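You operate a simulated robot arm through the tools that you are given. There is no shell and no other tool.

You are at the controls of a simulated robot arm. One attempt, no reset.

TASK
Finish the corner: one long rivet through the bracket into the cross tube.
Fine: keep it clamped for that; then orange riveter back and both clamp levers loose. Set down upright: orange riveter.

Only the result counts: the job must be done as asked and must still hold three seconds after the hand-in. Knocking over, shifting, dropping, spilling or breaking anything else fails it.

THE ROBOT
A 6-joint arm with a fingered hand, fixed in place. Base frame: the origin is on the floor under the middle of its stand, x ahead of it, y to its left, z up; the work surface is at about z = 0.912. Units: m, rad, N and s.
With the tool pointing down near the work surface it reaches from about 0.26 to 0.8 m from the base axis. Its first joint turns from -2.897 to 2.897 rad. Payload 4 kg.
Tool frame: the origin (TCP) lies between the finger pads and is the grasp point; the fingertips stand 0.026 m ahead of it; z points along the fingers, y is the line along which they close. The gripper opens to 0.132 m; its body begins 0.073 m behind the TCP. The gripper is a hand of 5 fingers: y runs from the thumb to the fingers, the wrist lies at [0, 0, -0.239] in the tool frame.
Orientation is told as [roll, pitch, yaw] about the base's x, y, z axes, in that order, counted from this pose: with the fingers straight down and closing along the base's y, the tool's x points along the base's -x, its y along +y and its z along -z.

THE INTERFACE
- The arm moves only by the tool arm_command. Its argument "increments" is a list of rows, each a list of 6 numbers: the shift along the tool's x, y, z in mm, then the turn, a rotation vector about the tool's x, y, z in rad. In form: [[dx, dy, dz, rx, ry, rz], ...]. A call has 1 to 20 rows; each row shifts and turns the commanded pose from where the row before left it, along the tool's axes as they then stand. A row lasts 0.2 s, in which the tool goes at most 0.05 m and 0.15 rad; a call with a longer step from one row to the next is refused whole. A pose out of reach is approached as far as the arm can. The call stops where the force on the tool passes 40 N (or 10 N more than at its start, if that is more) or the arm is blocked; 0.2 s more then pass. In this call time passes only in rows, and 0.2 s behind the last. It gives the time, the measured TCP pose, the force on the tool (base axes), the opening and the grip force at its end, in the units of the frame above (readings bear some noise), with the torque about the TCP (base axes, N m) and any sound that the robot's microphone picked up.
- Cameras (640 x 400 px; columns grow to the right, rows downward): "scene" is fixed at [0.055, -0.5145, 1.5068]; the picture's right is [0.81, -0.59, 0.00], its down [-0.25, -0.34, -0.91] and it looks along [0.53, 0.73, -0.43] (base axes); focal length 339 px, centre (320, 200). "wrist" rides on the gripper at [0.084, 0.002, -0.097] in the tool frame; the picture's right is [-0.02, 1.00, 0.00], its down [-0.75, -0.02, -0.66] and it looks along [-0.66, -0.01, 0.75] (tool axes); focal length 270 px, centre (320, 200). There is no depth. A picture from a camera that has moved, and an enlarged one, comes with that camera's place and axes in the base frame and with its lens. The place of the scene camera against the robot may be out by one fixed shift of up to 0.025 m in any direction.
- capture(camera): a new picture of that camera. The clock stands still meanwhile.
- curl_fingers(finger1, finger2, finger3, finger4, thumb_bend): sets how far each is bent, from 0 (flat) to 1 (curled in); at 0.3 the hand is open as for a grip, at 0.7 the pads meet at the TCP. One left out holds its place. A second passes; each finger stops where it meets its share of the squeeze, and holds until it gets a number again. It is the only way to open and close the hand. It gives what a move gives, with no picture; readings hold the bend of each and the force on the fingers (four entries, about 0 where the hand has none), thumb and palm.
- inspect(camera, box): a new picture of the part [left, top, right, bottom] of that camera's present view, enlarged. The clock stands still meanwhile.
- finish_job(): hands the job in; it is judged then, once.

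Nothing tells you positions but the pictures and the camera data. Unless the task says otherwise, let go and move clear before handing in.

The tools are called after ">>>" as name(argument=value, ...) on one line, values as JSON. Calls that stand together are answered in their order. arm_command: Moves the arm, as the interface text tells. Its arguments: {"type":"object","properties":{"increments":{"type":"array","items":{"type":"array","items":{"type":"number"}}}},"required":["increments"]} The other tools are called the same way: curl_fingers (finger1, finger2, finger3, finger4, thumb_bend) moves the fingers one by one; capture (camera) takes a picture; inspect (camera, box) takes an enlarged picture of a part of a camera's view; finish_job () hands the job in.

At the start:

```text
time: 0.0
tcp_pos: [0.383, 0.2595, 1.2797]
orientation: [0.0, 0.0, 0.0]
contact_force: [0.8, -0.9, -0.4]
wrist_torque: [0.02, 0.02, -0.01]
opening: 0.1315
gripper_force: 0.0
shape: jaw
bend: [0.3, 0.3, 0.3, 0.3, 0.3]
finger forces: [0.1, 0.0, 0.0, 0.0, 0.0, 0.0]
```

scene: 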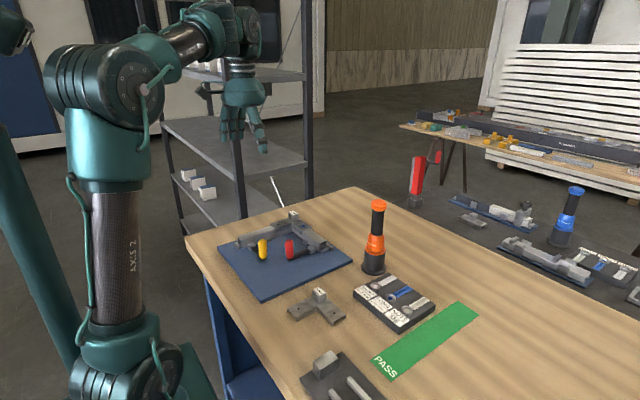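
wrist: 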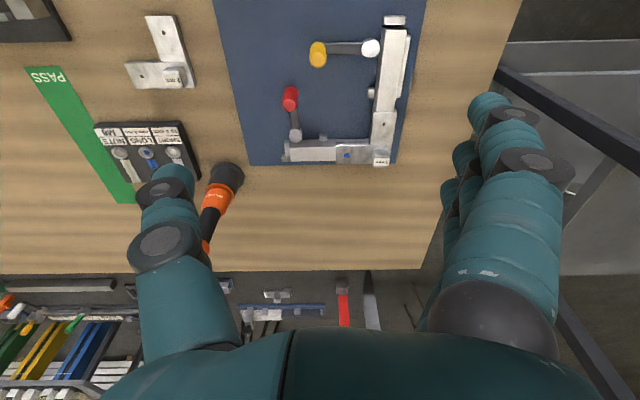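

I see a blue fixture plate with an angled frame corner and two toggle clamp levers (yellow and red), an orange riveter standing on the table, and a tray of rivets with labelled sections. I'll look closer at these before moving.

>>> inspect(camera="scene", box=[210, 180, 370, 310])

>>> inspect(camera="scene", box=[270, 180, 490, 400])

>>> inspect(camera="wrist", box=[210, 0, 430, 180])

>>> inspect(camera="wrist", box=[0, 0, 260, 220])

```text
3.08 times, centred on (290, 245) of scene
camera zoom: at [0.055, -0.5145, 1.5068], right [0.81, -0.59, 0.0], down [-0.25, -0.34, -0.91], along [0.53, 0.73, -0.43], focal length 1043 px, centre (412, 62)
```

zoom: 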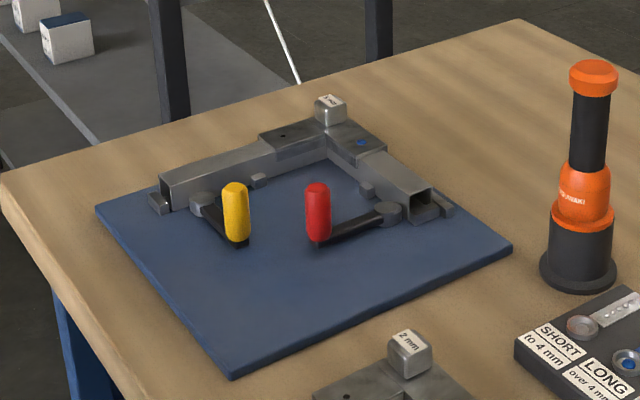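

```text
1.82 times, centred on (380, 290) of scene
camera zoom: at [0.055, -0.5145, 1.5068], right [0.81, -0.59, 0.0], down [-0.25, -0.34, -0.91], along [0.53, 0.73, -0.43], focal length 616 px, centre (211, 36)
```

zoom: 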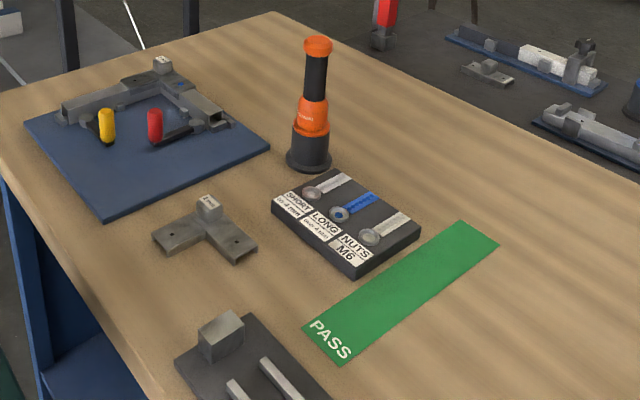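

```text
2.22 times, centred on (320, 90) of wrist
camera zoom: at [0.2975, 0.2608, 1.3761], right [0.02, 1.0, 0.0], down [0.75, -0.02, 0.66], along [0.66, -0.01, -0.75], focal length 601 px, centre (320, 444)
```

zoom: 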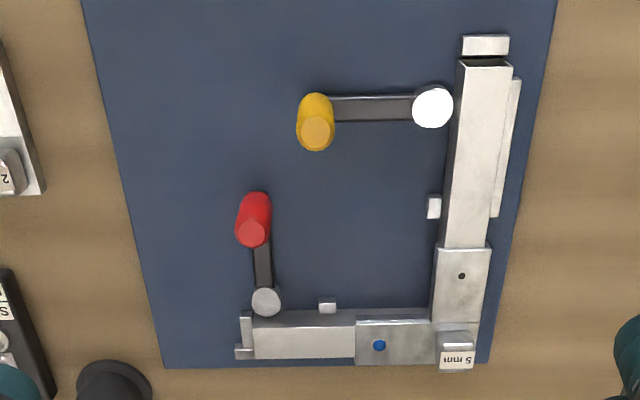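

```text
1.82 times, centred on (130, 110) of wrist
camera zoom: at [0.2975, 0.2608, 1.3761], right [0.02, 1.0, 0.0], down [0.75, -0.02, 0.66], along [0.66, -0.01, -0.75], focal length 491 px, centre (666, 364)
```

zoom: 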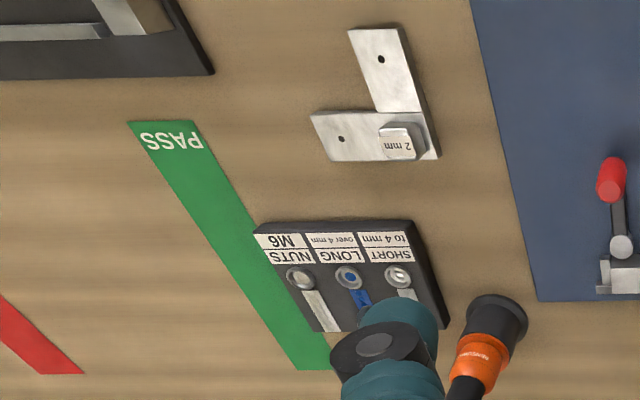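

I see the bracket's one arm already has a blue rivet while the arm on the tube running along x has an empty dark hole; the gauge block says 5 mm, so the LONG (over 4 mm, blue) rivet is right. Next I look closer at the riveter, the tray and the clamps.

>>> inspect(camera="scene", box=[340, 190, 420, 285])

>>> inspect(camera="scene", box=[340, 260, 450, 340])

>>> inspect(camera="scene", box=[230, 200, 340, 270])

>>> inspect(camera="scene", box=[280, 320, 400, 400])

```text
4.21 times, centred on (380, 238) of scene
camera zoom: at [0.055, -0.5145, 1.5068], right [0.81, -0.59, 0.0], down [-0.25, -0.34, -0.91], along [0.53, 0.73, -0.43], focal length 1428 px, centre (67, 42)
```

zoom: 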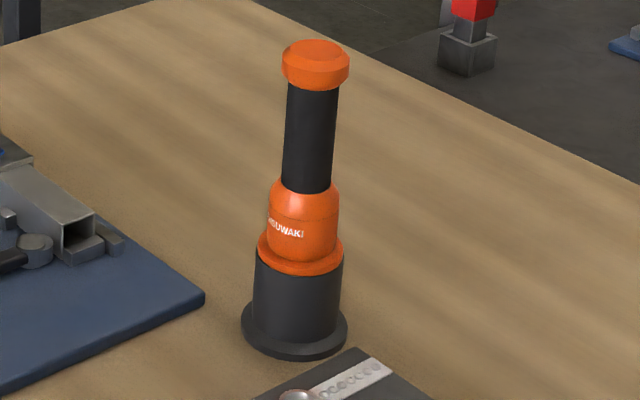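

```text
5.00 times, centred on (395, 300) of scene
camera zoom: at [0.055, -0.5145, 1.5068], right [0.81, -0.59, 0.0], down [-0.25, -0.34, -0.91], along [0.53, 0.73, -0.43], focal length 1695 px, centre (-55, -300)
```

zoom: 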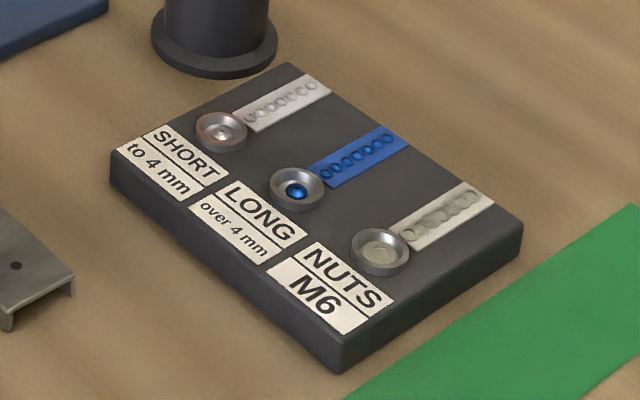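

```text
5.71 times, centred on (285, 235) of scene
camera zoom: at [0.055, -0.5145, 1.5068], right [0.81, -0.59, 0.0], down [-0.25, -0.34, -0.91], along [0.53, 0.73, -0.43], focal length 1938 px, centre (520, 0)
```

zoom: 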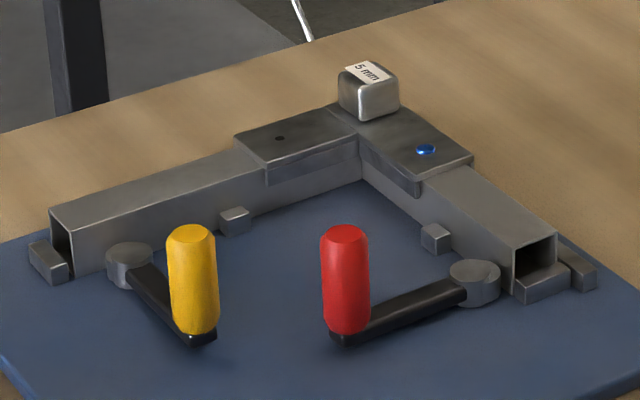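

```text
5.00 times, centred on (340, 360) of scene
camera zoom: at [0.055, -0.5145, 1.5068], right [0.81, -0.59, 0.0], down [-0.25, -0.34, -0.91], along [0.53, 0.73, -0.43], focal length 1695 px, centre (220, -600)
```

zoom: 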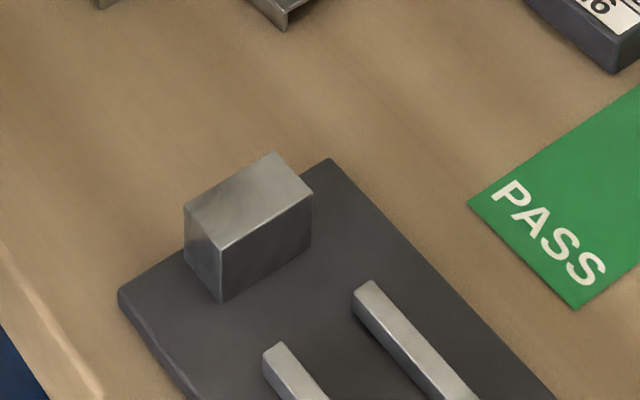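

The black cup with the flange looks like a stand that the orange riveter sits in, and the tray has a blue LONG rivet standing in its feed cup. I'll move the hand high toward the riveter to view it and the tray with the wrist camera.

>>> arm_command(increments=[[-3, -35, 0, 0, 0, 0], [-3, -35, 0, 0, 0, 0], [-3, -35, 0, 0, 0, 0], [-3, -35, 0, 0, 0, 0], [-3, -35, 0, 0, 0, 0], [-3, -35, 0, 0, 0, 0]])

>>> capture(camera="wrist")

>>> capture(camera="scene")

```text
time: 1.4
tcp_pos: [0.4009, 0.0486, 1.2784]
orientation: [0.001, 0.001, 0.0]
contact_force: [-0.4, 0.0, -0.6]
wrist_torque: [0.0, 0.02, 0.01]
opening: 0.1319
gripper_force: 0.0
shape: jaw
bend: [0.3, 0.3, 0.3, 0.3, 0.3]
finger forces: [0.0, 0.0, 0.1, 0.0, 0.0, 0.0]
```

```text
taken
camera wrist: at [0.3154, 0.0506, 1.3753], right [0.02, 1.0, 0.0], down [0.75, -0.02, 0.66], along [0.66, -0.01, -0.75], focal length 270 px, centre (320, 200)
```

wrist: 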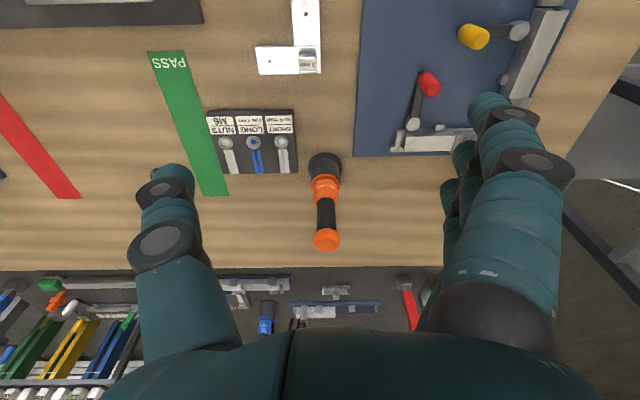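

```text
taken
```

scene: 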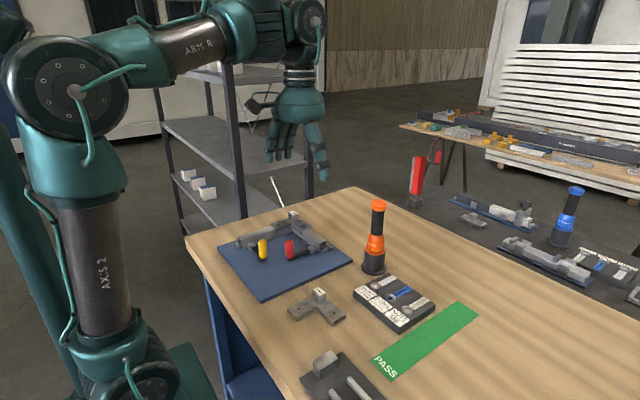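

>>> inspect(camera="wrist", box=[280, 140, 380, 265])

>>> inspect(camera="wrist", box=[190, 90, 350, 190])

>>> inspect(camera="wrist", box=[350, 0, 590, 160])

```text
3.20 times, centred on (330, 202) of wrist
camera zoom: at [0.3154, 0.0506, 1.3753], right [0.02, 1.0, 0.0], down [0.75, -0.02, 0.66], along [0.66, -0.01, -0.75], focal length 865 px, centre (288, 192)
```

zoom: 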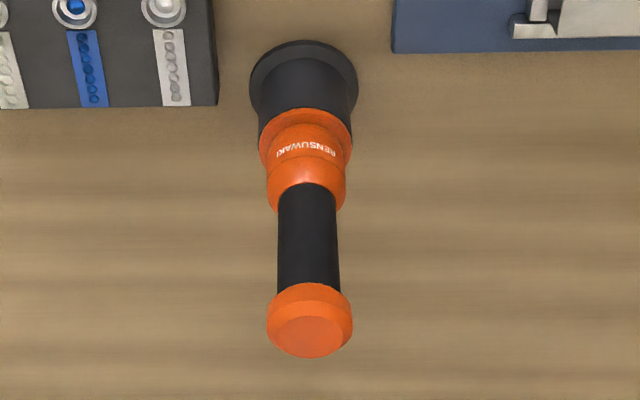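

```text
4.00 times, centred on (270, 140) of wrist
camera zoom: at [0.3154, 0.0506, 1.3753], right [0.02, 1.0, 0.0], down [0.75, -0.02, 0.66], along [0.66, -0.01, -0.75], focal length 1081 px, centre (520, 440)
```

zoom: 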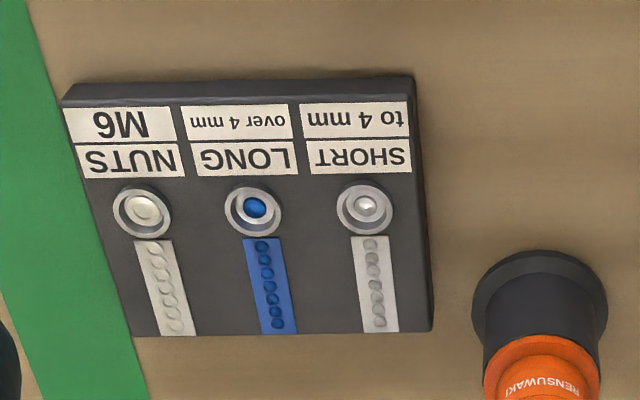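

```text
2.50 times, centred on (470, 80) of wrist
camera zoom: at [0.3154, 0.0506, 1.3753], right [0.02, 1.0, 0.0], down [0.75, -0.02, 0.66], along [0.66, -0.01, -0.75], focal length 676 px, centre (-55, 500)
```

zoom: 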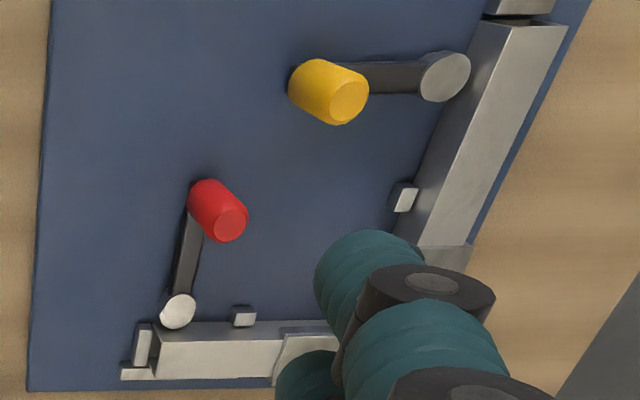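

I place the riveter's axis at about (0.63, 0.056) with its cap top at z≈1.12 and black handle z≈1.033–1.104; the LONG cup is at about (0.559, -0.074) and the empty hole at about (0.505, 0.366). I'll move above the riveter and check alignment.

>>> arm_command(increments=[[-38, 1, 4, 0, 0, 0], [-38, 1, 4, 0, 0, 0], [-38, 1, 4, 0, 0, 0], [-38, 1, 4, 0, 0, 0], [-38, 1, 4, 0, 0, 0], [-39, 1.5, 8, 0, 0, 0]])

>>> capture(camera="wrist")

>>> capture(camera="scene")

```text
time: 2.8
tcp_pos: [0.6283, 0.0546, 1.2532]
orientation: [0.001, -0.004, 0.0]
contact_force: [-1.0, -0.1, 1.2]
wrist_torque: [0.0, -0.06, -0.04]
opening: 0.1319
gripper_force: 0.0
shape: jaw
bend: [0.3, 0.3, 0.3, 0.3, 0.3]
finger forces: [0.0, 0.0, 0.1, 0.1, 0.0, 0.0]
```

```text
taken
camera wrist: at [0.5432, 0.0568, 1.3497], right [0.02, 1.0, 0.0], down [0.75, -0.02, 0.66], along [0.66, -0.01, -0.75], focal length 270 px, centre (320, 200)
```

wrist: 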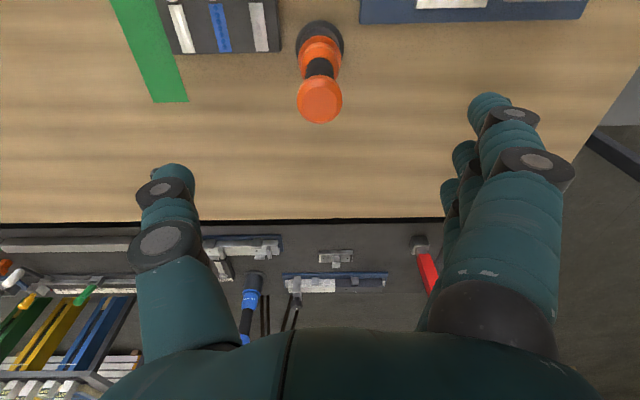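

```text
taken
```

scene: 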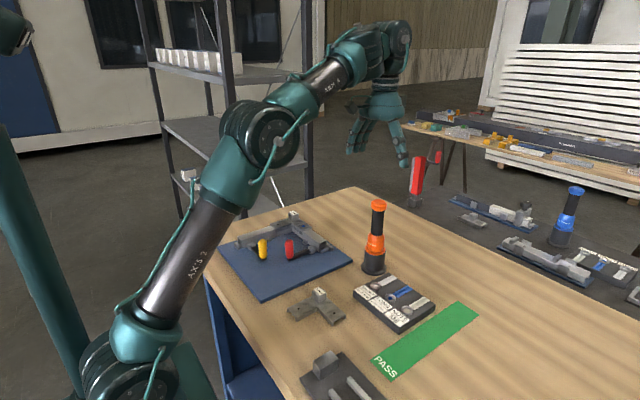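

I'm above the riveter now; the cap sits just about under the TCP. I'll zoom in to refine its position.

>>> inspect(camera="wrist", box=[270, 10, 370, 130])

```text
3.33 times, centred on (320, 70) of wrist
camera zoom: at [0.5432, 0.0568, 1.3497], right [0.02, 1.0, 0.0], down [0.75, -0.02, 0.66], along [0.66, -0.01, -0.75], focal length 901 px, centre (320, 633)
```

zoom: 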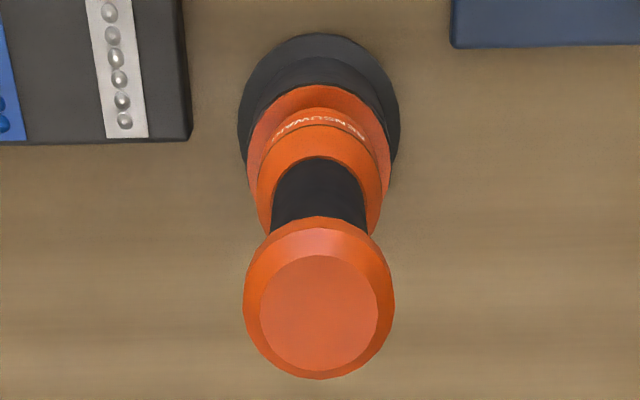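

The riveter's axis comes out at about (0.633, 0.057). I'll descend straight over it with the hand open.

>>> arm_command(increments=[[-5, 2, 20, 0, 0, 0], [0, 0, 25, 0, 0, 0], [0, 0, 25, 0, 0, 0], [0, 0, 25, 0, 0, 0], [0, 0, 25, 0, 0, 0], [0, 0, 20, 0, 0, 0], [0, 0, 10, 0, 0, 0]])

>>> capture(camera="wrist")

>>> inspect(camera="scene", box=[300, 130, 460, 290])

```text
time: 4.4
tcp_pos: [0.6355, 0.0579, 1.1006]
orientation: [0.0, -0.001, 0.001]
contact_force: [0.8, -0.2, 0.3]
wrist_torque: [0.02, 0.01, -0.02]
opening: 0.132
gripper_force: 0.1
shape: jaw
bend: [0.3, 0.3, 0.3, 0.3, 0.3]
finger forces: [0.1, 0.0, 0.0, 0.0, 0.1, 0.0]
```

```text
taken
camera wrist: at [0.5496, 0.0584, 1.1982], right [0.02, 1.0, 0.0], down [0.75, -0.02, 0.66], along [0.66, -0.01, -0.75], focal length 270 px, centre (320, 200)
```

wrist: 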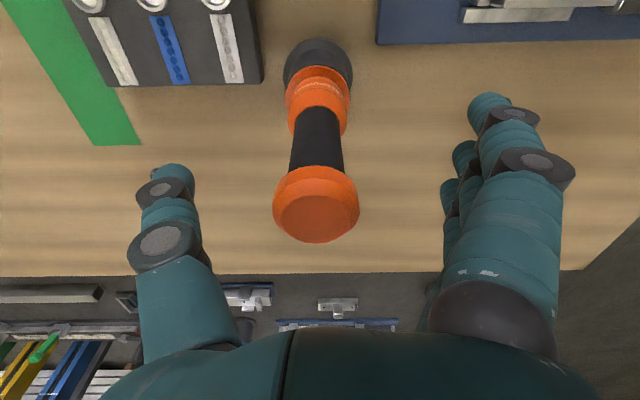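

```text
2.50 times, centred on (380, 210) of scene
camera zoom: at [0.055, -0.5145, 1.5068], right [0.81, -0.59, 0.0], down [-0.25, -0.34, -0.91], along [0.53, 0.73, -0.43], focal length 848 px, centre (170, 175)
```

zoom: 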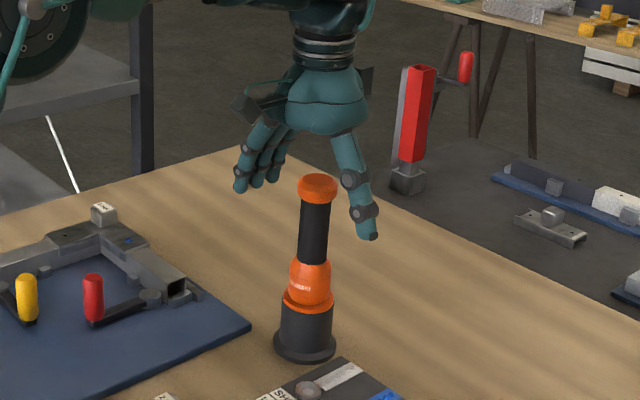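

The hand is around the cap with fingers clear. I'll zoom in once more to fix the riveter's axis and cap height before closing.

>>> inspect(camera="wrist", box=[260, 30, 380, 250])

```text
1.82 times, centred on (320, 140) of wrist
camera zoom: at [0.5496, 0.0584, 1.1982], right [0.02, 1.0, 0.0], down [0.75, -0.02, 0.66], along [0.66, -0.01, -0.75], focal length 491 px, centre (320, 309)
```

zoom: 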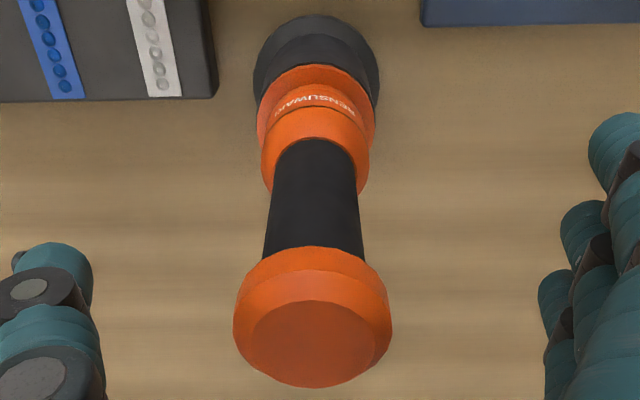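

The riveter axis matches the TCP within 1–2 mm, and the cap top is at z≈1.117. I'll go down 45 mm so the pads lie on the black handle, then close gently step by step.

>>> arm_command(increments=[[0, 0, 15, 0, 0, 0], [0, 0, 15, 0, 0, 0], [0, 0, 15, 0, 0, 0]])

>>> curl_fingers(finger1=0.45, finger2=0.45, finger3=0.45, finger4=0.45, thumb_bend=0.45)

>>> capture(camera="wrist")

>>> inspect(camera="scene", box=[320, 150, 440, 290])

```text
time: 5.2
tcp_pos: [0.6344, 0.0577, 1.0541]
orientation: [-0.002, -0.001, -0.001]
contact_force: [0.3, 0.1, -0.6]
wrist_torque: [0.01, 0.0, 0.02]
opening: 0.1321
gripper_force: 0.1
shape: jaw
bend: [0.3, 0.3, 0.3, 0.3, 0.3]
finger forces: [0.0, 0.1, 0.0, 0.0, 0.0, 0.0]
```

```text
time: 6.2
tcp_pos: [0.635, 0.0572, 1.0556]
orientation: [0.0, 0.001, 0.0]
contact_force: [0.1, 0.0, 0.9]
wrist_torque: [-0.02, 0.0, 0.0]
opening: 0.0916
gripper_force: 0.0
shape: fingers
bend: [0.45, 0.45, 0.45, 0.45, 0.45]
finger forces: [0.1, 0.1, 0.1, 0.0, 0.0, 0.1]
```

```text
taken
camera wrist: at [0.5494, 0.0586, 1.152], right [0.02, 1.0, 0.0], down [0.75, -0.02, 0.66], along [0.66, -0.01, -0.75], focal length 270 px, centre (320, 200)
```

wrist: 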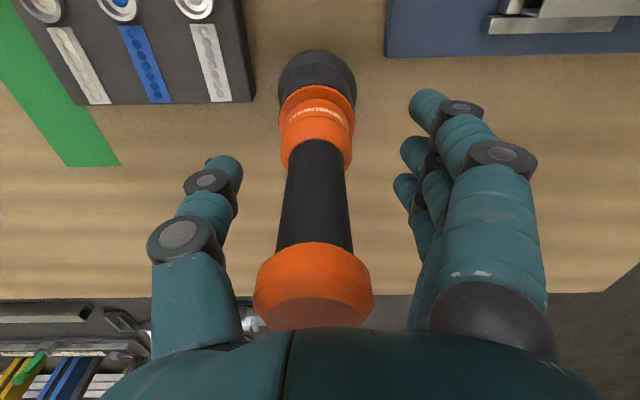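

```text
2.86 times, centred on (380, 220) of scene
camera zoom: at [0.055, -0.5145, 1.5068], right [0.81, -0.59, 0.0], down [-0.25, -0.34, -0.91], along [0.53, 0.73, -0.43], focal length 969 px, centre (149, 143)
```

zoom: 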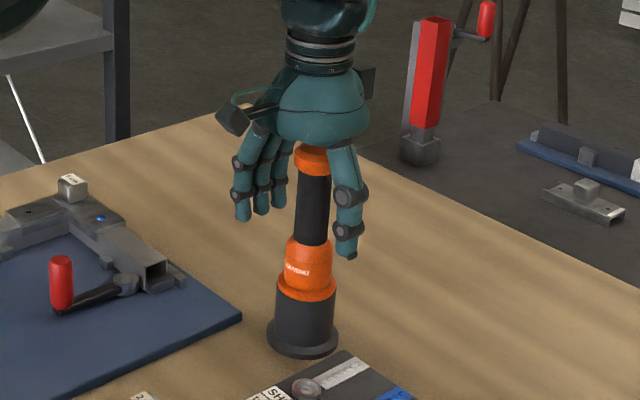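

The fingers are closing symmetrically around the handle with no contact yet. I'll continue closing to 0.56 and then look.

>>> curl_fingers(finger1=0.56, finger2=0.56, finger3=0.56, finger4=0.56, thumb_bend=0.56)

>>> capture(camera="wrist")

```text
time: 7.2
tcp_pos: [0.6354, 0.0579, 1.0557]
orientation: [0.001, -0.002, 0.0]
contact_force: [0.4, 0.2, 0.5]
wrist_torque: [0.01, -0.01, -0.01]
opening: 0.0576
gripper_force: 0.0
shape: fingers
bend: [0.56, 0.56, 0.56, 0.56, 0.56]
finger forces: [0.0, 0.1, 0.1, 0.0, 0.0, 0.1]
```

```text
taken
camera wrist: at [0.5494, 0.0586, 1.152], right [0.02, 1.0, 0.0], down [0.75, -0.02, 0.66], along [0.66, -0.01, -0.75], focal length 270 px, centre (320, 200)
```

wrist: 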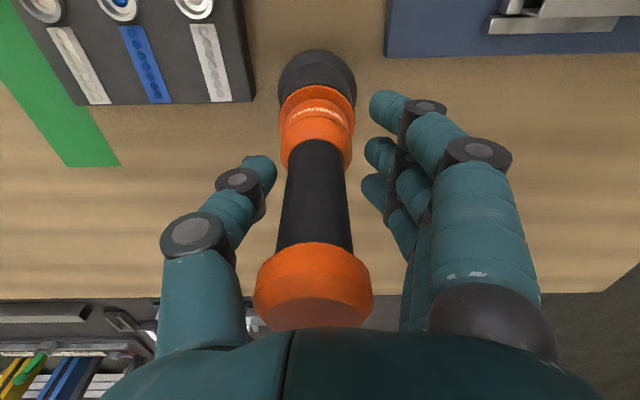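

Still no contact at 0.56. I'll close on to 0.68 and read the finger forces.

>>> curl_fingers(finger1=0.66, finger2=0.66, finger3=0.66, finger4=0.66, thumb_bend=0.66)

>>> capture(camera="wrist")

>>> inspect(camera="scene", box=[320, 150, 440, 290])

```text
time: 8.2
tcp_pos: [0.6362, 0.0569, 1.0543]
orientation: [0.0, -0.001, -0.002]
contact_force: [0.4, -0.9, 0.1]
wrist_torque: [-0.02, 0.01, 0.01]
opening: 0.0362
gripper_force: 5.0
shape: fingers
bend: [0.66, 0.65, 0.62, 0.66, 0.64]
finger forces: [0.0, 0.6, 3.8, 0.0, 5.2, 0.0]
```

```text
taken
camera wrist: at [0.5494, 0.0586, 1.152], right [0.02, 1.0, 0.0], down [0.75, -0.02, 0.66], along [0.66, -0.01, -0.75], focal length 270 px, centre (320, 200)
```

wrist: 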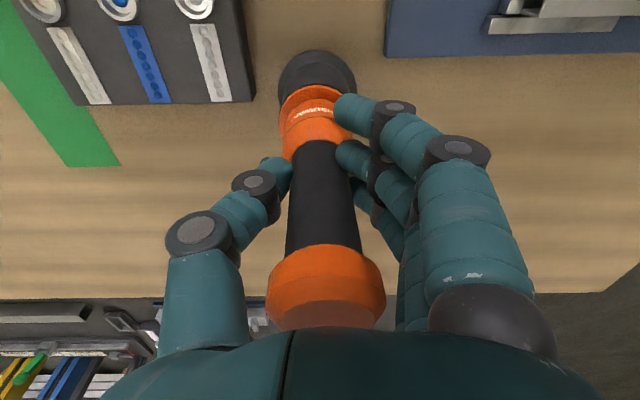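

```text
2.86 times, centred on (380, 220) of scene
camera zoom: at [0.055, -0.5145, 1.5068], right [0.81, -0.59, 0.0], down [-0.25, -0.34, -0.91], along [0.53, 0.73, -0.43], focal length 969 px, centre (149, 143)
```

zoom: 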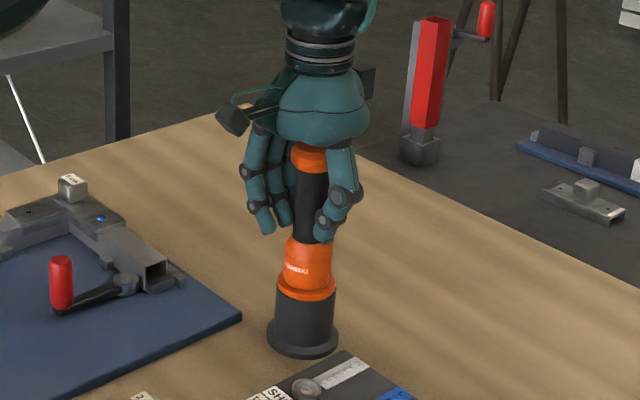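

The handle is touched by the thumb and fingers 2–3, but the riveter has tilted slightly toward +y, so the hand is off-centre by a few mm. I'll zoom in to judge.

>>> inspect(camera="wrist", box=[220, 40, 420, 340])

>>> inspect(camera="scene", box=[340, 180, 420, 280])

```text
1.33 times, centred on (320, 190) of wrist
camera zoom: at [0.5494, 0.0586, 1.152], right [0.02, 1.0, 0.0], down [0.75, -0.02, 0.66], along [0.66, -0.01, -0.75], focal length 360 px, centre (320, 213)
```

zoom: 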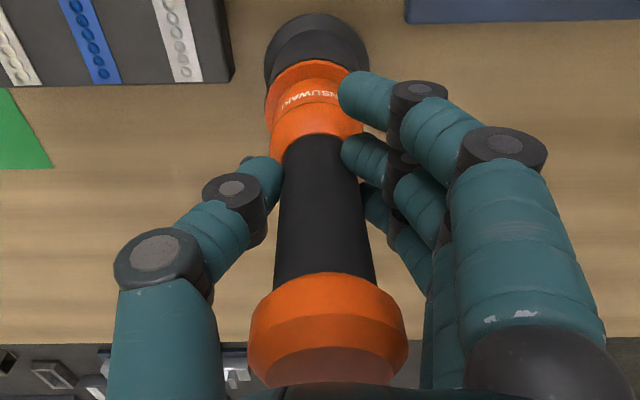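

```text
4.00 times, centred on (380, 230) of scene
camera zoom: at [0.055, -0.5145, 1.5068], right [0.81, -0.59, 0.0], down [-0.25, -0.34, -0.91], along [0.53, 0.73, -0.43], focal length 1356 px, centre (80, 80)
```

zoom: 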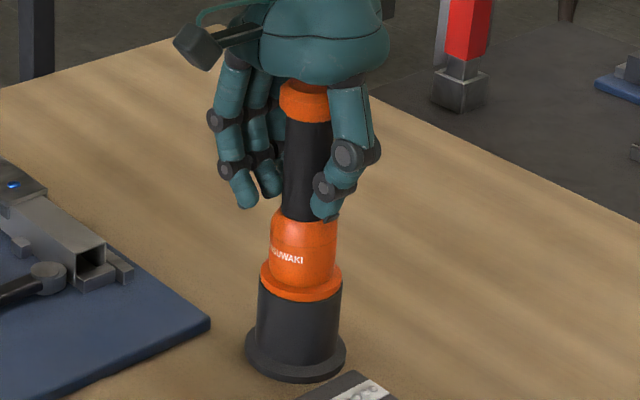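

The handle lies between fingers 2 and 3 with the thumb opposite, but the thumb pushed it about 4 mm. I'll shift the hand 4 mm toward -y to bring the riveter back upright.

>>> arm_command(increments=[[0, -2, 0, 0, 0, 0], [0, -2, 0, 0, 0, 0]])

>>> capture(camera="wrist")

```text
time: 8.8
tcp_pos: [0.6342, 0.0538, 1.0538]
orientation: [-0.001, 0.0, 0.0]
contact_force: [0.5, 0.5, -1.3]
wrist_torque: [0.06, -0.03, -0.02]
opening: 0.0364
gripper_force: 3.9
shape: fingers
bend: [0.66, 0.65, 0.62, 0.66, 0.64]
finger forces: [0.0, 0.7, 4.0, 0.0, 4.3, 0.0]
```

```text
taken
camera wrist: at [0.5498, 0.0548, 1.1518], right [0.02, 1.0, 0.0], down [0.75, -0.02, 0.66], along [0.66, -0.01, -0.75], focal length 270 px, centre (320, 200)
```

wrist: 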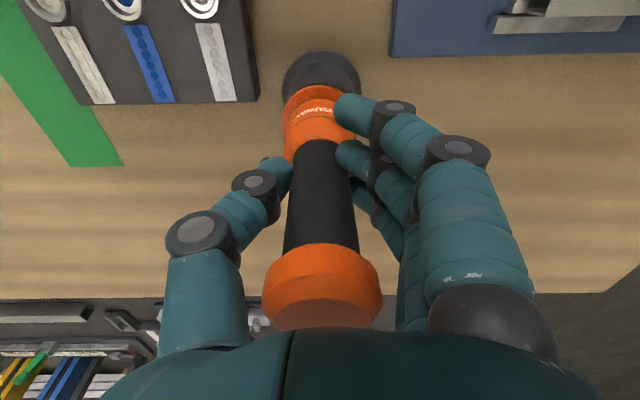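

The riveter looks upright again. I'll tighten fingers 2, 3 and the thumb further and read the forces.

>>> curl_fingers(finger1=0.7, finger2=0.8, finger3=0.8, finger4=0.7, thumb_bend=0.8)

>>> capture(camera="wrist")

```text
time: 9.8
tcp_pos: [0.6364, 0.0536, 1.0545]
orientation: [0.001, 0.0, 0.001]
contact_force: [-0.8, -0.7, 0.1]
wrist_torque: [0.05, 0.01, 0.0]
opening: 0.0298
gripper_force: 21.6
shape: fingers
bend: [0.7, 0.69, 0.63, 0.7, 0.67]
finger forces: [0.0, 9.7, 11.7, 0.0, 21.2, 0.1]
```

```text
taken
camera wrist: at [0.5498, 0.0548, 1.1519], right [0.02, 1.0, 0.0], down [0.75, -0.02, 0.66], along [0.66, -0.01, -0.75], focal length 270 px, centre (320, 200)
```

wrist: 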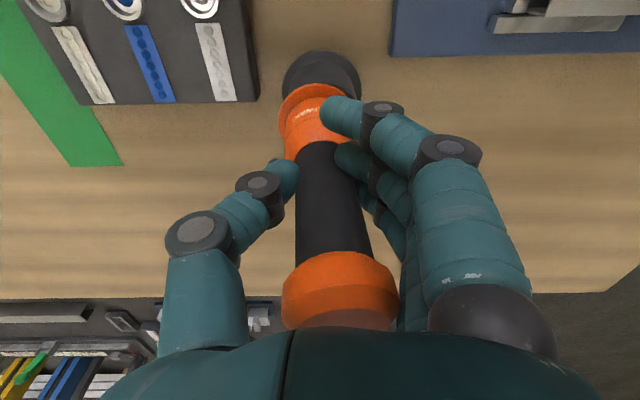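

The grip is firm (~21 N) but the riveter tilts in its stand and fingers 2 and 3 are uneven, so the hand should sit a bit further in +x. I'll look at the contact from the scene camera before regripping.

>>> inspect(camera="scene", box=[345, 180, 415, 280])

>>> inspect(camera="wrist", box=[240, 40, 400, 240])

```text
4.00 times, centred on (380, 230) of scene
camera zoom: at [0.055, -0.5145, 1.5068], right [0.81, -0.59, 0.0], down [-0.25, -0.34, -0.91], along [0.53, 0.73, -0.43], focal length 1356 px, centre (80, 80)
```

zoom: 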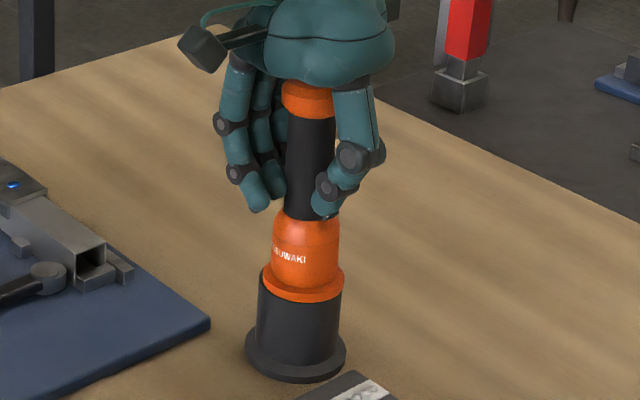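

```text
2.00 times, centred on (320, 140) of wrist
camera zoom: at [0.5498, 0.0548, 1.1519], right [0.02, 1.0, 0.0], down [0.75, -0.02, 0.66], along [0.66, -0.01, -0.75], focal length 541 px, centre (320, 320)
```

zoom: 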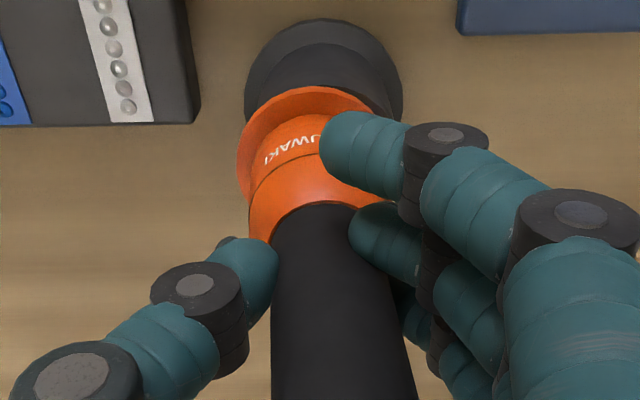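

I'll loosen the grip, move the hand 5 mm in +x so the handle sits evenly between fingers 2 and 3, and check that the riveter stands straight again.

>>> curl_fingers(finger1=0.56, finger2=0.58, finger3=0.58, finger4=0.56, thumb_bend=0.58)

>>> inspect(camera="wrist", box=[220, 40, 420, 340])

```text
time: 10.8
tcp_pos: [0.6365, 0.0538, 1.0539]
orientation: [0.001, 0.0, 0.0]
contact_force: [-0.4, 0.6, -0.2]
wrist_torque: [-0.01, -0.01, 0.01]
opening: 0.0543
gripper_force: 0.0
shape: fingers
bend: [0.56, 0.57, 0.57, 0.56, 0.57]
finger forces: [0.0, 0.0, 0.1, 0.0, 0.0, 0.1]
```

```text
1.33 times, centred on (320, 190) of wrist
camera zoom: at [0.5498, 0.0548, 1.152], right [0.02, 1.0, 0.0], down [0.75, -0.02, 0.66], along [0.66, -0.01, -0.75], focal length 360 px, centre (320, 213)
```

zoom: 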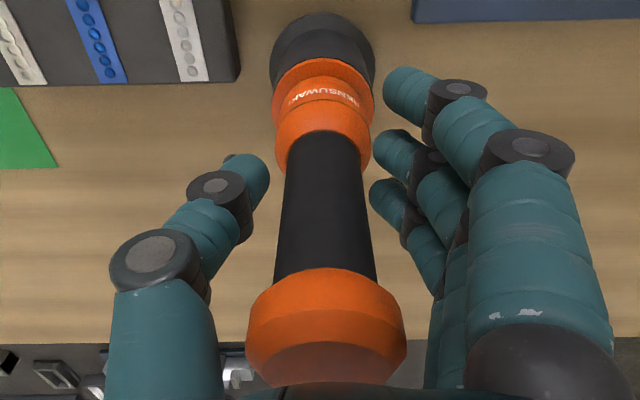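

The riveter stood up straight again on release. I'll shift the hand +4 mm in x and regrip lightly to see if fingers 2 and 3 meet it evenly.

>>> arm_command(increments=[[-2, 0.5, 0, 0, 0, 0], [-2, 0.5, 0, 0, 0, 0]])

>>> curl_fingers(finger1=0.58, finger2=0.66, finger3=0.66, finger4=0.58, thumb_bend=0.64)

>>> inspect(camera="wrist", box=[220, 40, 420, 340])

```text
time: 11.4
tcp_pos: [0.6388, 0.0543, 1.0546]
orientation: [0.0, 0.0, 0.001]
contact_force: [0.5, 0.3, 0.6]
wrist_torque: [0.0, 0.02, -0.02]
opening: 0.0543
gripper_force: 0.1
shape: fingers
bend: [0.56, 0.57, 0.57, 0.56, 0.57]
finger forces: [0.0, 0.0, 0.0, 0.0, 0.0, 0.0]
```

```text
time: 12.4
tcp_pos: [0.64, 0.0547, 1.0552]
orientation: [0.002, 0.0, -0.002]
contact_force: [0.0, -0.2, -0.1]
wrist_torque: [0.01, -0.04, -0.01]
opening: 0.0484
gripper_force: 4.0
shape: fingers
bend: [0.57, 0.63, 0.63, 0.57, 0.62]
finger forces: [0.1, 2.2, 2.2, 0.0, 3.8, 0.1]
```

```text
1.33 times, centred on (320, 190) of wrist
camera zoom: at [0.5537, 0.0562, 1.1523], right [0.02, 1.0, 0.0], down [0.75, -0.02, 0.66], along [0.66, -0.01, -0.75], focal length 360 px, centre (320, 213)
```

zoom: 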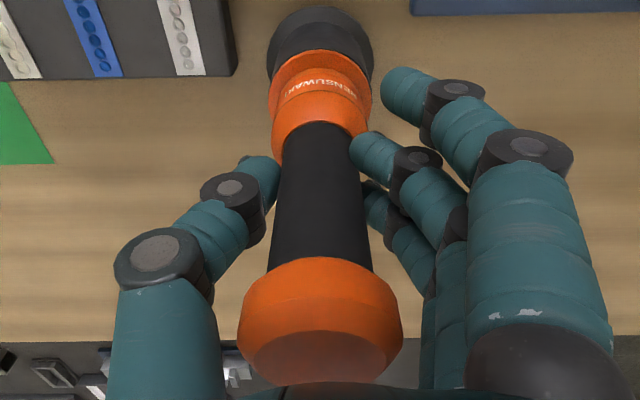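

Fingers 2 and 3 now meet the handle evenly (2.2 N each at the same bend). I'll tighten and check the tilt.

>>> curl_fingers(finger1=0.62, finger2=0.75, finger3=0.75, finger4=0.62, thumb_bend=0.75)

>>> inspect(camera="wrist", box=[220, 40, 420, 340])

>>> inspect(camera="scene", box=[345, 180, 415, 280])

```text
time: 13.4
tcp_pos: [0.6387, 0.0558, 1.0559]
orientation: [0.001, 0.0, 0.001]
contact_force: [0.5, 0.8, -0.1]
wrist_torque: [0.01, 0.01, 0.0]
opening: 0.0409
gripper_force: 18.2
shape: fingers
bend: [0.62, 0.66, 0.66, 0.62, 0.66]
finger forces: [0.0, 9.0, 9.3, 0.0, 17.6, 0.0]
```

```text
1.33 times, centred on (320, 190) of wrist
camera zoom: at [0.5538, 0.0562, 1.1523], right [0.02, 1.0, 0.0], down [0.75, -0.02, 0.66], along [0.66, -0.01, -0.75], focal length 360 px, centre (320, 213)
```

zoom: 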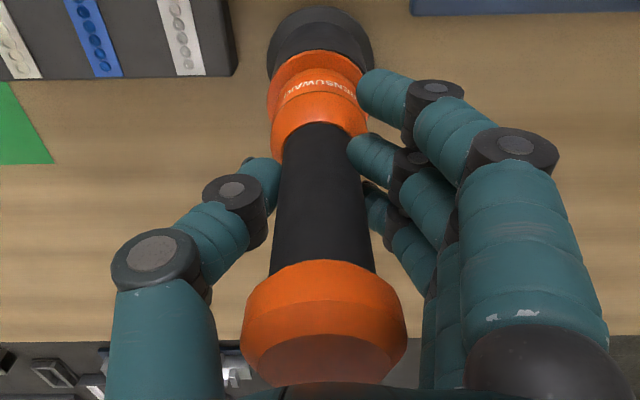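

```text
4.00 times, centred on (380, 230) of scene
camera zoom: at [0.055, -0.5145, 1.5068], right [0.81, -0.59, 0.0], down [-0.25, -0.34, -0.91], along [0.53, 0.73, -0.43], focal length 1356 px, centre (80, 80)
```

zoom: 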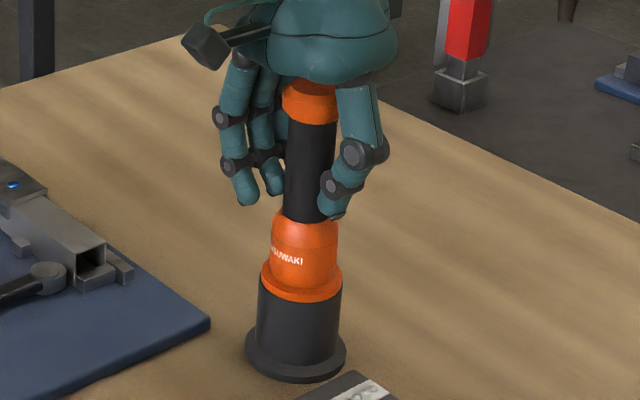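

The riveter stays nearly upright now with an even 9/9/18 N grip. I'll squeeze harder before lifting.

>>> curl_fingers(finger2=0.9, finger3=0.9, thumb_bend=0.9)

>>> inspect(camera="wrist", box=[220, 40, 420, 340])

```text
time: 14.4
tcp_pos: [0.6392, 0.0551, 1.054]
orientation: [0.0, -0.001, -0.001]
contact_force: [-0.4, 1.1, -3.7]
wrist_torque: [-0.01, -0.01, 0.04]
opening: 0.0374
gripper_force: 28.4
shape: fingers
bend: [0.62, 0.66, 0.66, 0.62, 0.68]
finger forces: [0.0, 14.2, 16.0, 0.1, 27.0, 0.0]
```

```text
1.33 times, centred on (320, 190) of wrist
camera zoom: at [0.5538, 0.0562, 1.1523], right [0.02, 1.0, 0.0], down [0.75, -0.02, 0.66], along [0.66, -0.01, -0.75], focal length 360 px, centre (320, 213)
```

zoom: 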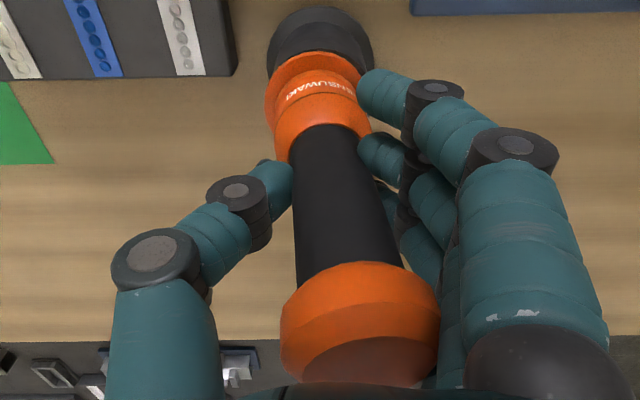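

Too much squeeze tips the riveter toward +y, so I'll go back to the moderate grip with the fingers a bit stronger than the thumb.

>>> curl_fingers(finger2=0.66, finger3=0.66, thumb_bend=0.62)

>>> arm_command(increments=[[0, -1.5, 0, 0, 0, 0]])

>>> curl_fingers(finger2=0.78, finger3=0.78, thumb_bend=0.72)

>>> inspect(camera="wrist", box=[220, 40, 420, 340])

```text
time: 15.4
tcp_pos: [0.6398, 0.056, 1.0547]
orientation: [0.001, -0.001, 0.001]
contact_force: [0.0, 1.6, 2.4]
wrist_torque: [-0.03, 0.01, 0.0]
opening: 0.0433
gripper_force: 3.9
shape: fingers
bend: [0.62, 0.64, 0.64, 0.62, 0.61]
finger forces: [0.0, 2.5, 2.5, 0.0, 2.6, 0.0]
```

```text
time: 15.8
tcp_pos: [0.6384, 0.053, 1.055]
orientation: [0.0, 0.001, 0.0]
contact_force: [0.7, 2.7, 3.9]
wrist_torque: [0.06, 0.01, -0.02]
opening: 0.0431
gripper_force: 3.6
shape: fingers
bend: [0.62, 0.64, 0.64, 0.62, 0.61]
finger forces: [0.0, 2.8, 2.7, 0.0, 2.4, 0.0]
```

```text
time: 16.8
tcp_pos: [0.6387, 0.053, 1.0542]
orientation: [-0.002, 0.0, 0.001]
contact_force: [-0.2, 0.0, -4.0]
wrist_torque: [0.01, -0.02, 0.0]
opening: 0.0426
gripper_force: 17.3
shape: fingers
bend: [0.62, 0.69, 0.69, 0.62, 0.65]
finger forces: [0.0, 9.2, 9.4, 0.1, 17.1, 0.1]
```

```text
1.33 times, centred on (320, 190) of wrist
camera zoom: at [0.5535, 0.0547, 1.1522], right [0.02, 1.0, 0.0], down [0.75, -0.02, 0.66], along [0.66, -0.01, -0.75], focal length 360 px, centre (320, 213)
```

zoom: 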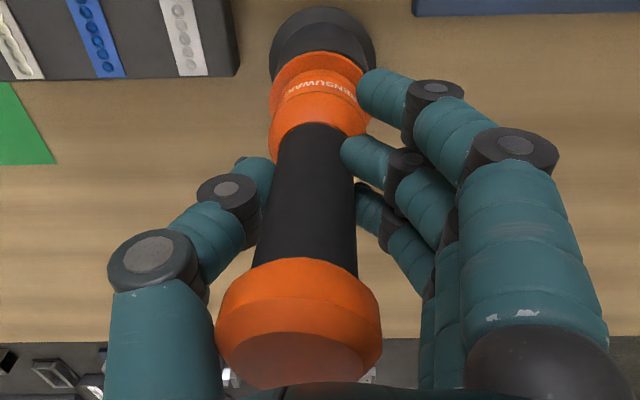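

Now it leans slightly toward -y because the thumb is weaker, so an in-between setting makes it upright. I'll raise the thumb a little.

>>> curl_fingers(finger2=0.78, finger3=0.78, thumb_bend=0.77)

>>> inspect(camera="wrist", box=[220, 40, 420, 340])

```text
time: 17.8
tcp_pos: [0.638, 0.0525, 1.0553]
orientation: [-0.001, 0.0, 0.0]
contact_force: [0.2, -0.5, -5.0]
wrist_torque: [-0.03, -0.02, -0.04]
opening: 0.042
gripper_force: 22.0
shape: fingers
bend: [0.62, 0.69, 0.69, 0.62, 0.66]
finger forces: [0.0, 11.2, 11.5, 0.1, 20.6, 0.0]
```

```text
1.33 times, centred on (320, 190) of wrist
camera zoom: at [0.5535, 0.0547, 1.1524], right [0.02, 1.0, 0.0], down [0.75, -0.02, 0.66], along [0.66, -0.01, -0.75], focal length 360 px, centre (320, 213)
```

zoom: 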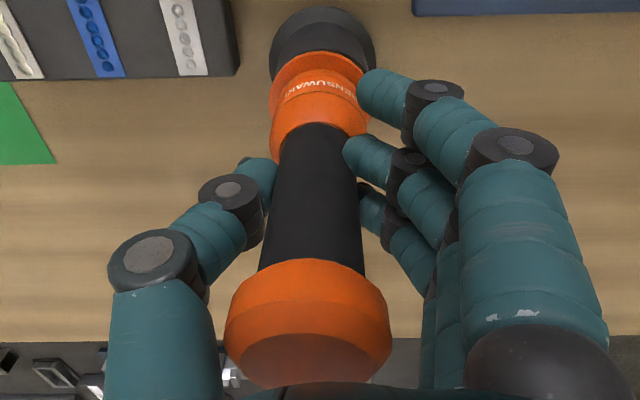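

Closer to upright now; a little more thumb should bring it vertical with a firmer grip.

>>> curl_fingers(finger2=0.78, finger3=0.78, thumb_bend=0.83)

>>> inspect(camera="wrist", box=[220, 40, 420, 340])

>>> inspect(camera="scene", box=[345, 180, 415, 280])

```text
time: 18.8
tcp_pos: [0.6385, 0.0529, 1.0558]
orientation: [0.0, 0.0, 0.0]
contact_force: [-0.1, 0.1, -4.6]
wrist_torque: [0.05, 0.01, -0.01]
opening: 0.0389
gripper_force: 26.4
shape: fingers
bend: [0.62, 0.68, 0.68, 0.62, 0.68]
finger forces: [0.1, 13.6, 14.4, 0.0, 24.1, 0.0]
```

```text
1.33 times, centred on (320, 190) of wrist
camera zoom: at [0.5535, 0.0547, 1.1524], right [0.02, 1.0, 0.0], down [0.75, -0.02, 0.66], along [0.66, -0.01, -0.75], focal length 360 px, centre (320, 213)
```

zoom: 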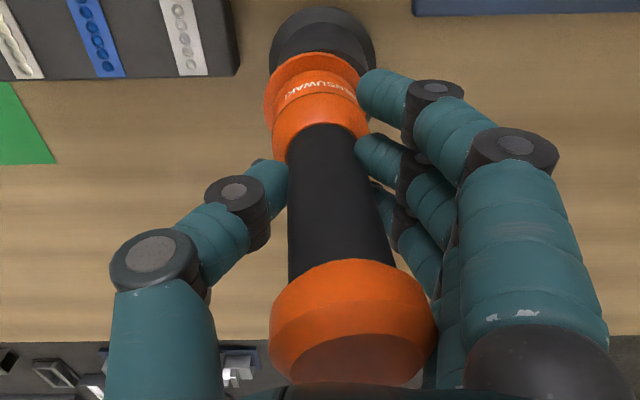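

```text
4.00 times, centred on (380, 230) of scene
camera zoom: at [0.055, -0.5145, 1.5068], right [0.81, -0.59, 0.0], down [-0.25, -0.34, -0.91], along [0.53, 0.73, -0.43], focal length 1356 px, centre (80, 80)
```

zoom: 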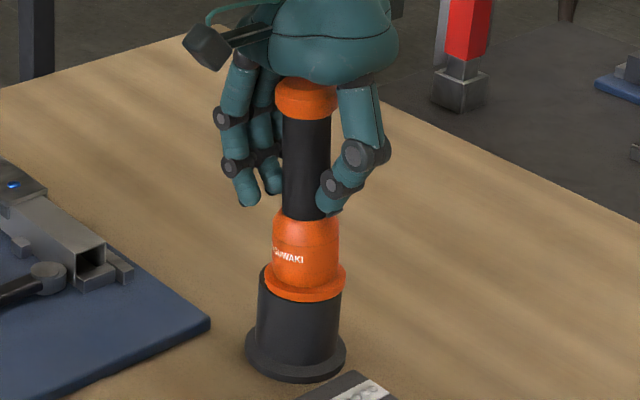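

The grip already carries about 4.6 N of the riveter's weight. I'll back the thumb off slightly to land between the two leans.

>>> curl_fingers(finger2=0.8, finger3=0.8, thumb_bend=0.79)

>>> inspect(camera="wrist", box=[220, 40, 420, 340])

>>> inspect(camera="scene", box=[345, 180, 415, 280])

```text
time: 19.8
tcp_pos: [0.6398, 0.0529, 1.0538]
orientation: [-0.001, -0.001, 0.002]
contact_force: [-0.8, 0.4, -2.9]
wrist_torque: [0.0, 0.03, -0.04]
opening: 0.0391
gripper_force: 22.4
shape: fingers
bend: [0.62, 0.66, 0.67, 0.62, 0.67]
finger forces: [0.1, 12.1, 12.6, 0.1, 21.7, 0.0]
```

```text
1.33 times, centred on (320, 190) of wrist
camera zoom: at [0.5535, 0.0547, 1.1524], right [0.02, 1.0, 0.0], down [0.75, -0.02, 0.66], along [0.66, -0.01, -0.75], focal length 360 px, centre (320, 213)
```

zoom: 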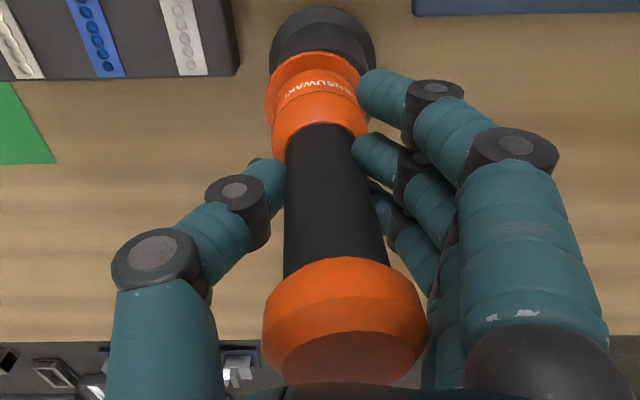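

```text
4.00 times, centred on (380, 230) of scene
camera zoom: at [0.055, -0.5145, 1.5068], right [0.81, -0.59, 0.0], down [-0.25, -0.34, -0.91], along [0.53, 0.73, -0.43], focal length 1356 px, centre (80, 80)
```

zoom: 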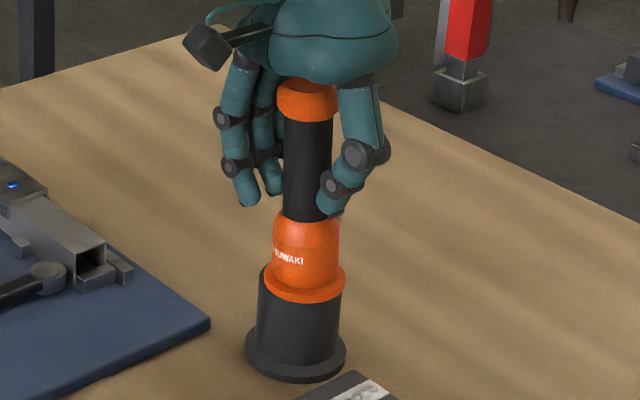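

It leans only about 1.4° now with a 22 N grip. I'll lift 10 mm and watch.

>>> arm_command(increments=[[0, 0, -5, 0, 0, 0], [0, 0, -5, 0, 0, 0]])

>>> inspect(camera="wrist", box=[220, 40, 420, 340])

>>> inspect(camera="scene", box=[345, 180, 415, 280])

```text
time: 20.4
tcp_pos: [0.6394, 0.0532, 1.0648]
orientation: [-0.001, -0.001, 0.0]
contact_force: [-0.3, 1.2, -3.8]
wrist_torque: [-0.02, -0.01, -0.01]
opening: 0.039
gripper_force: 22.8
shape: fingers
bend: [0.62, 0.66, 0.67, 0.62, 0.67]
finger forces: [0.0, 12.0, 12.8, 0.1, 21.2, 0.0]
```

```text
1.33 times, centred on (320, 190) of wrist
camera zoom: at [0.5537, 0.0545, 1.1625], right [0.02, 1.0, 0.0], down [0.75, -0.02, 0.66], along [0.66, -0.01, -0.75], focal length 360 px, centre (320, 213)
```

zoom: 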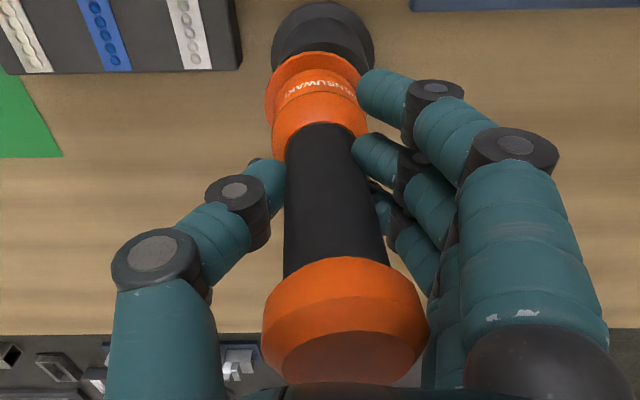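

```text
4.00 times, centred on (380, 230) of scene
camera zoom: at [0.055, -0.5145, 1.5068], right [0.81, -0.59, 0.0], down [-0.25, -0.34, -0.91], along [0.53, 0.73, -0.43], focal length 1356 px, centre (80, 80)
```

zoom: 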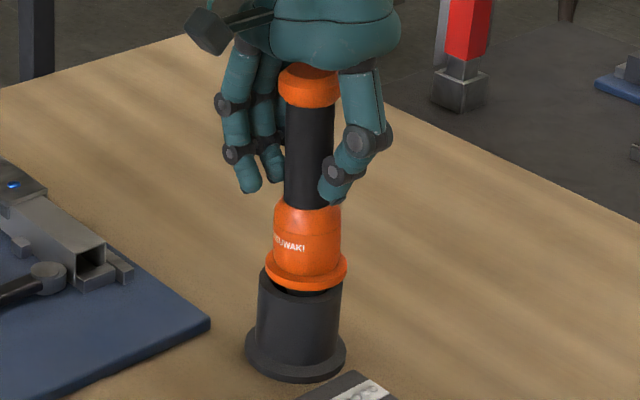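

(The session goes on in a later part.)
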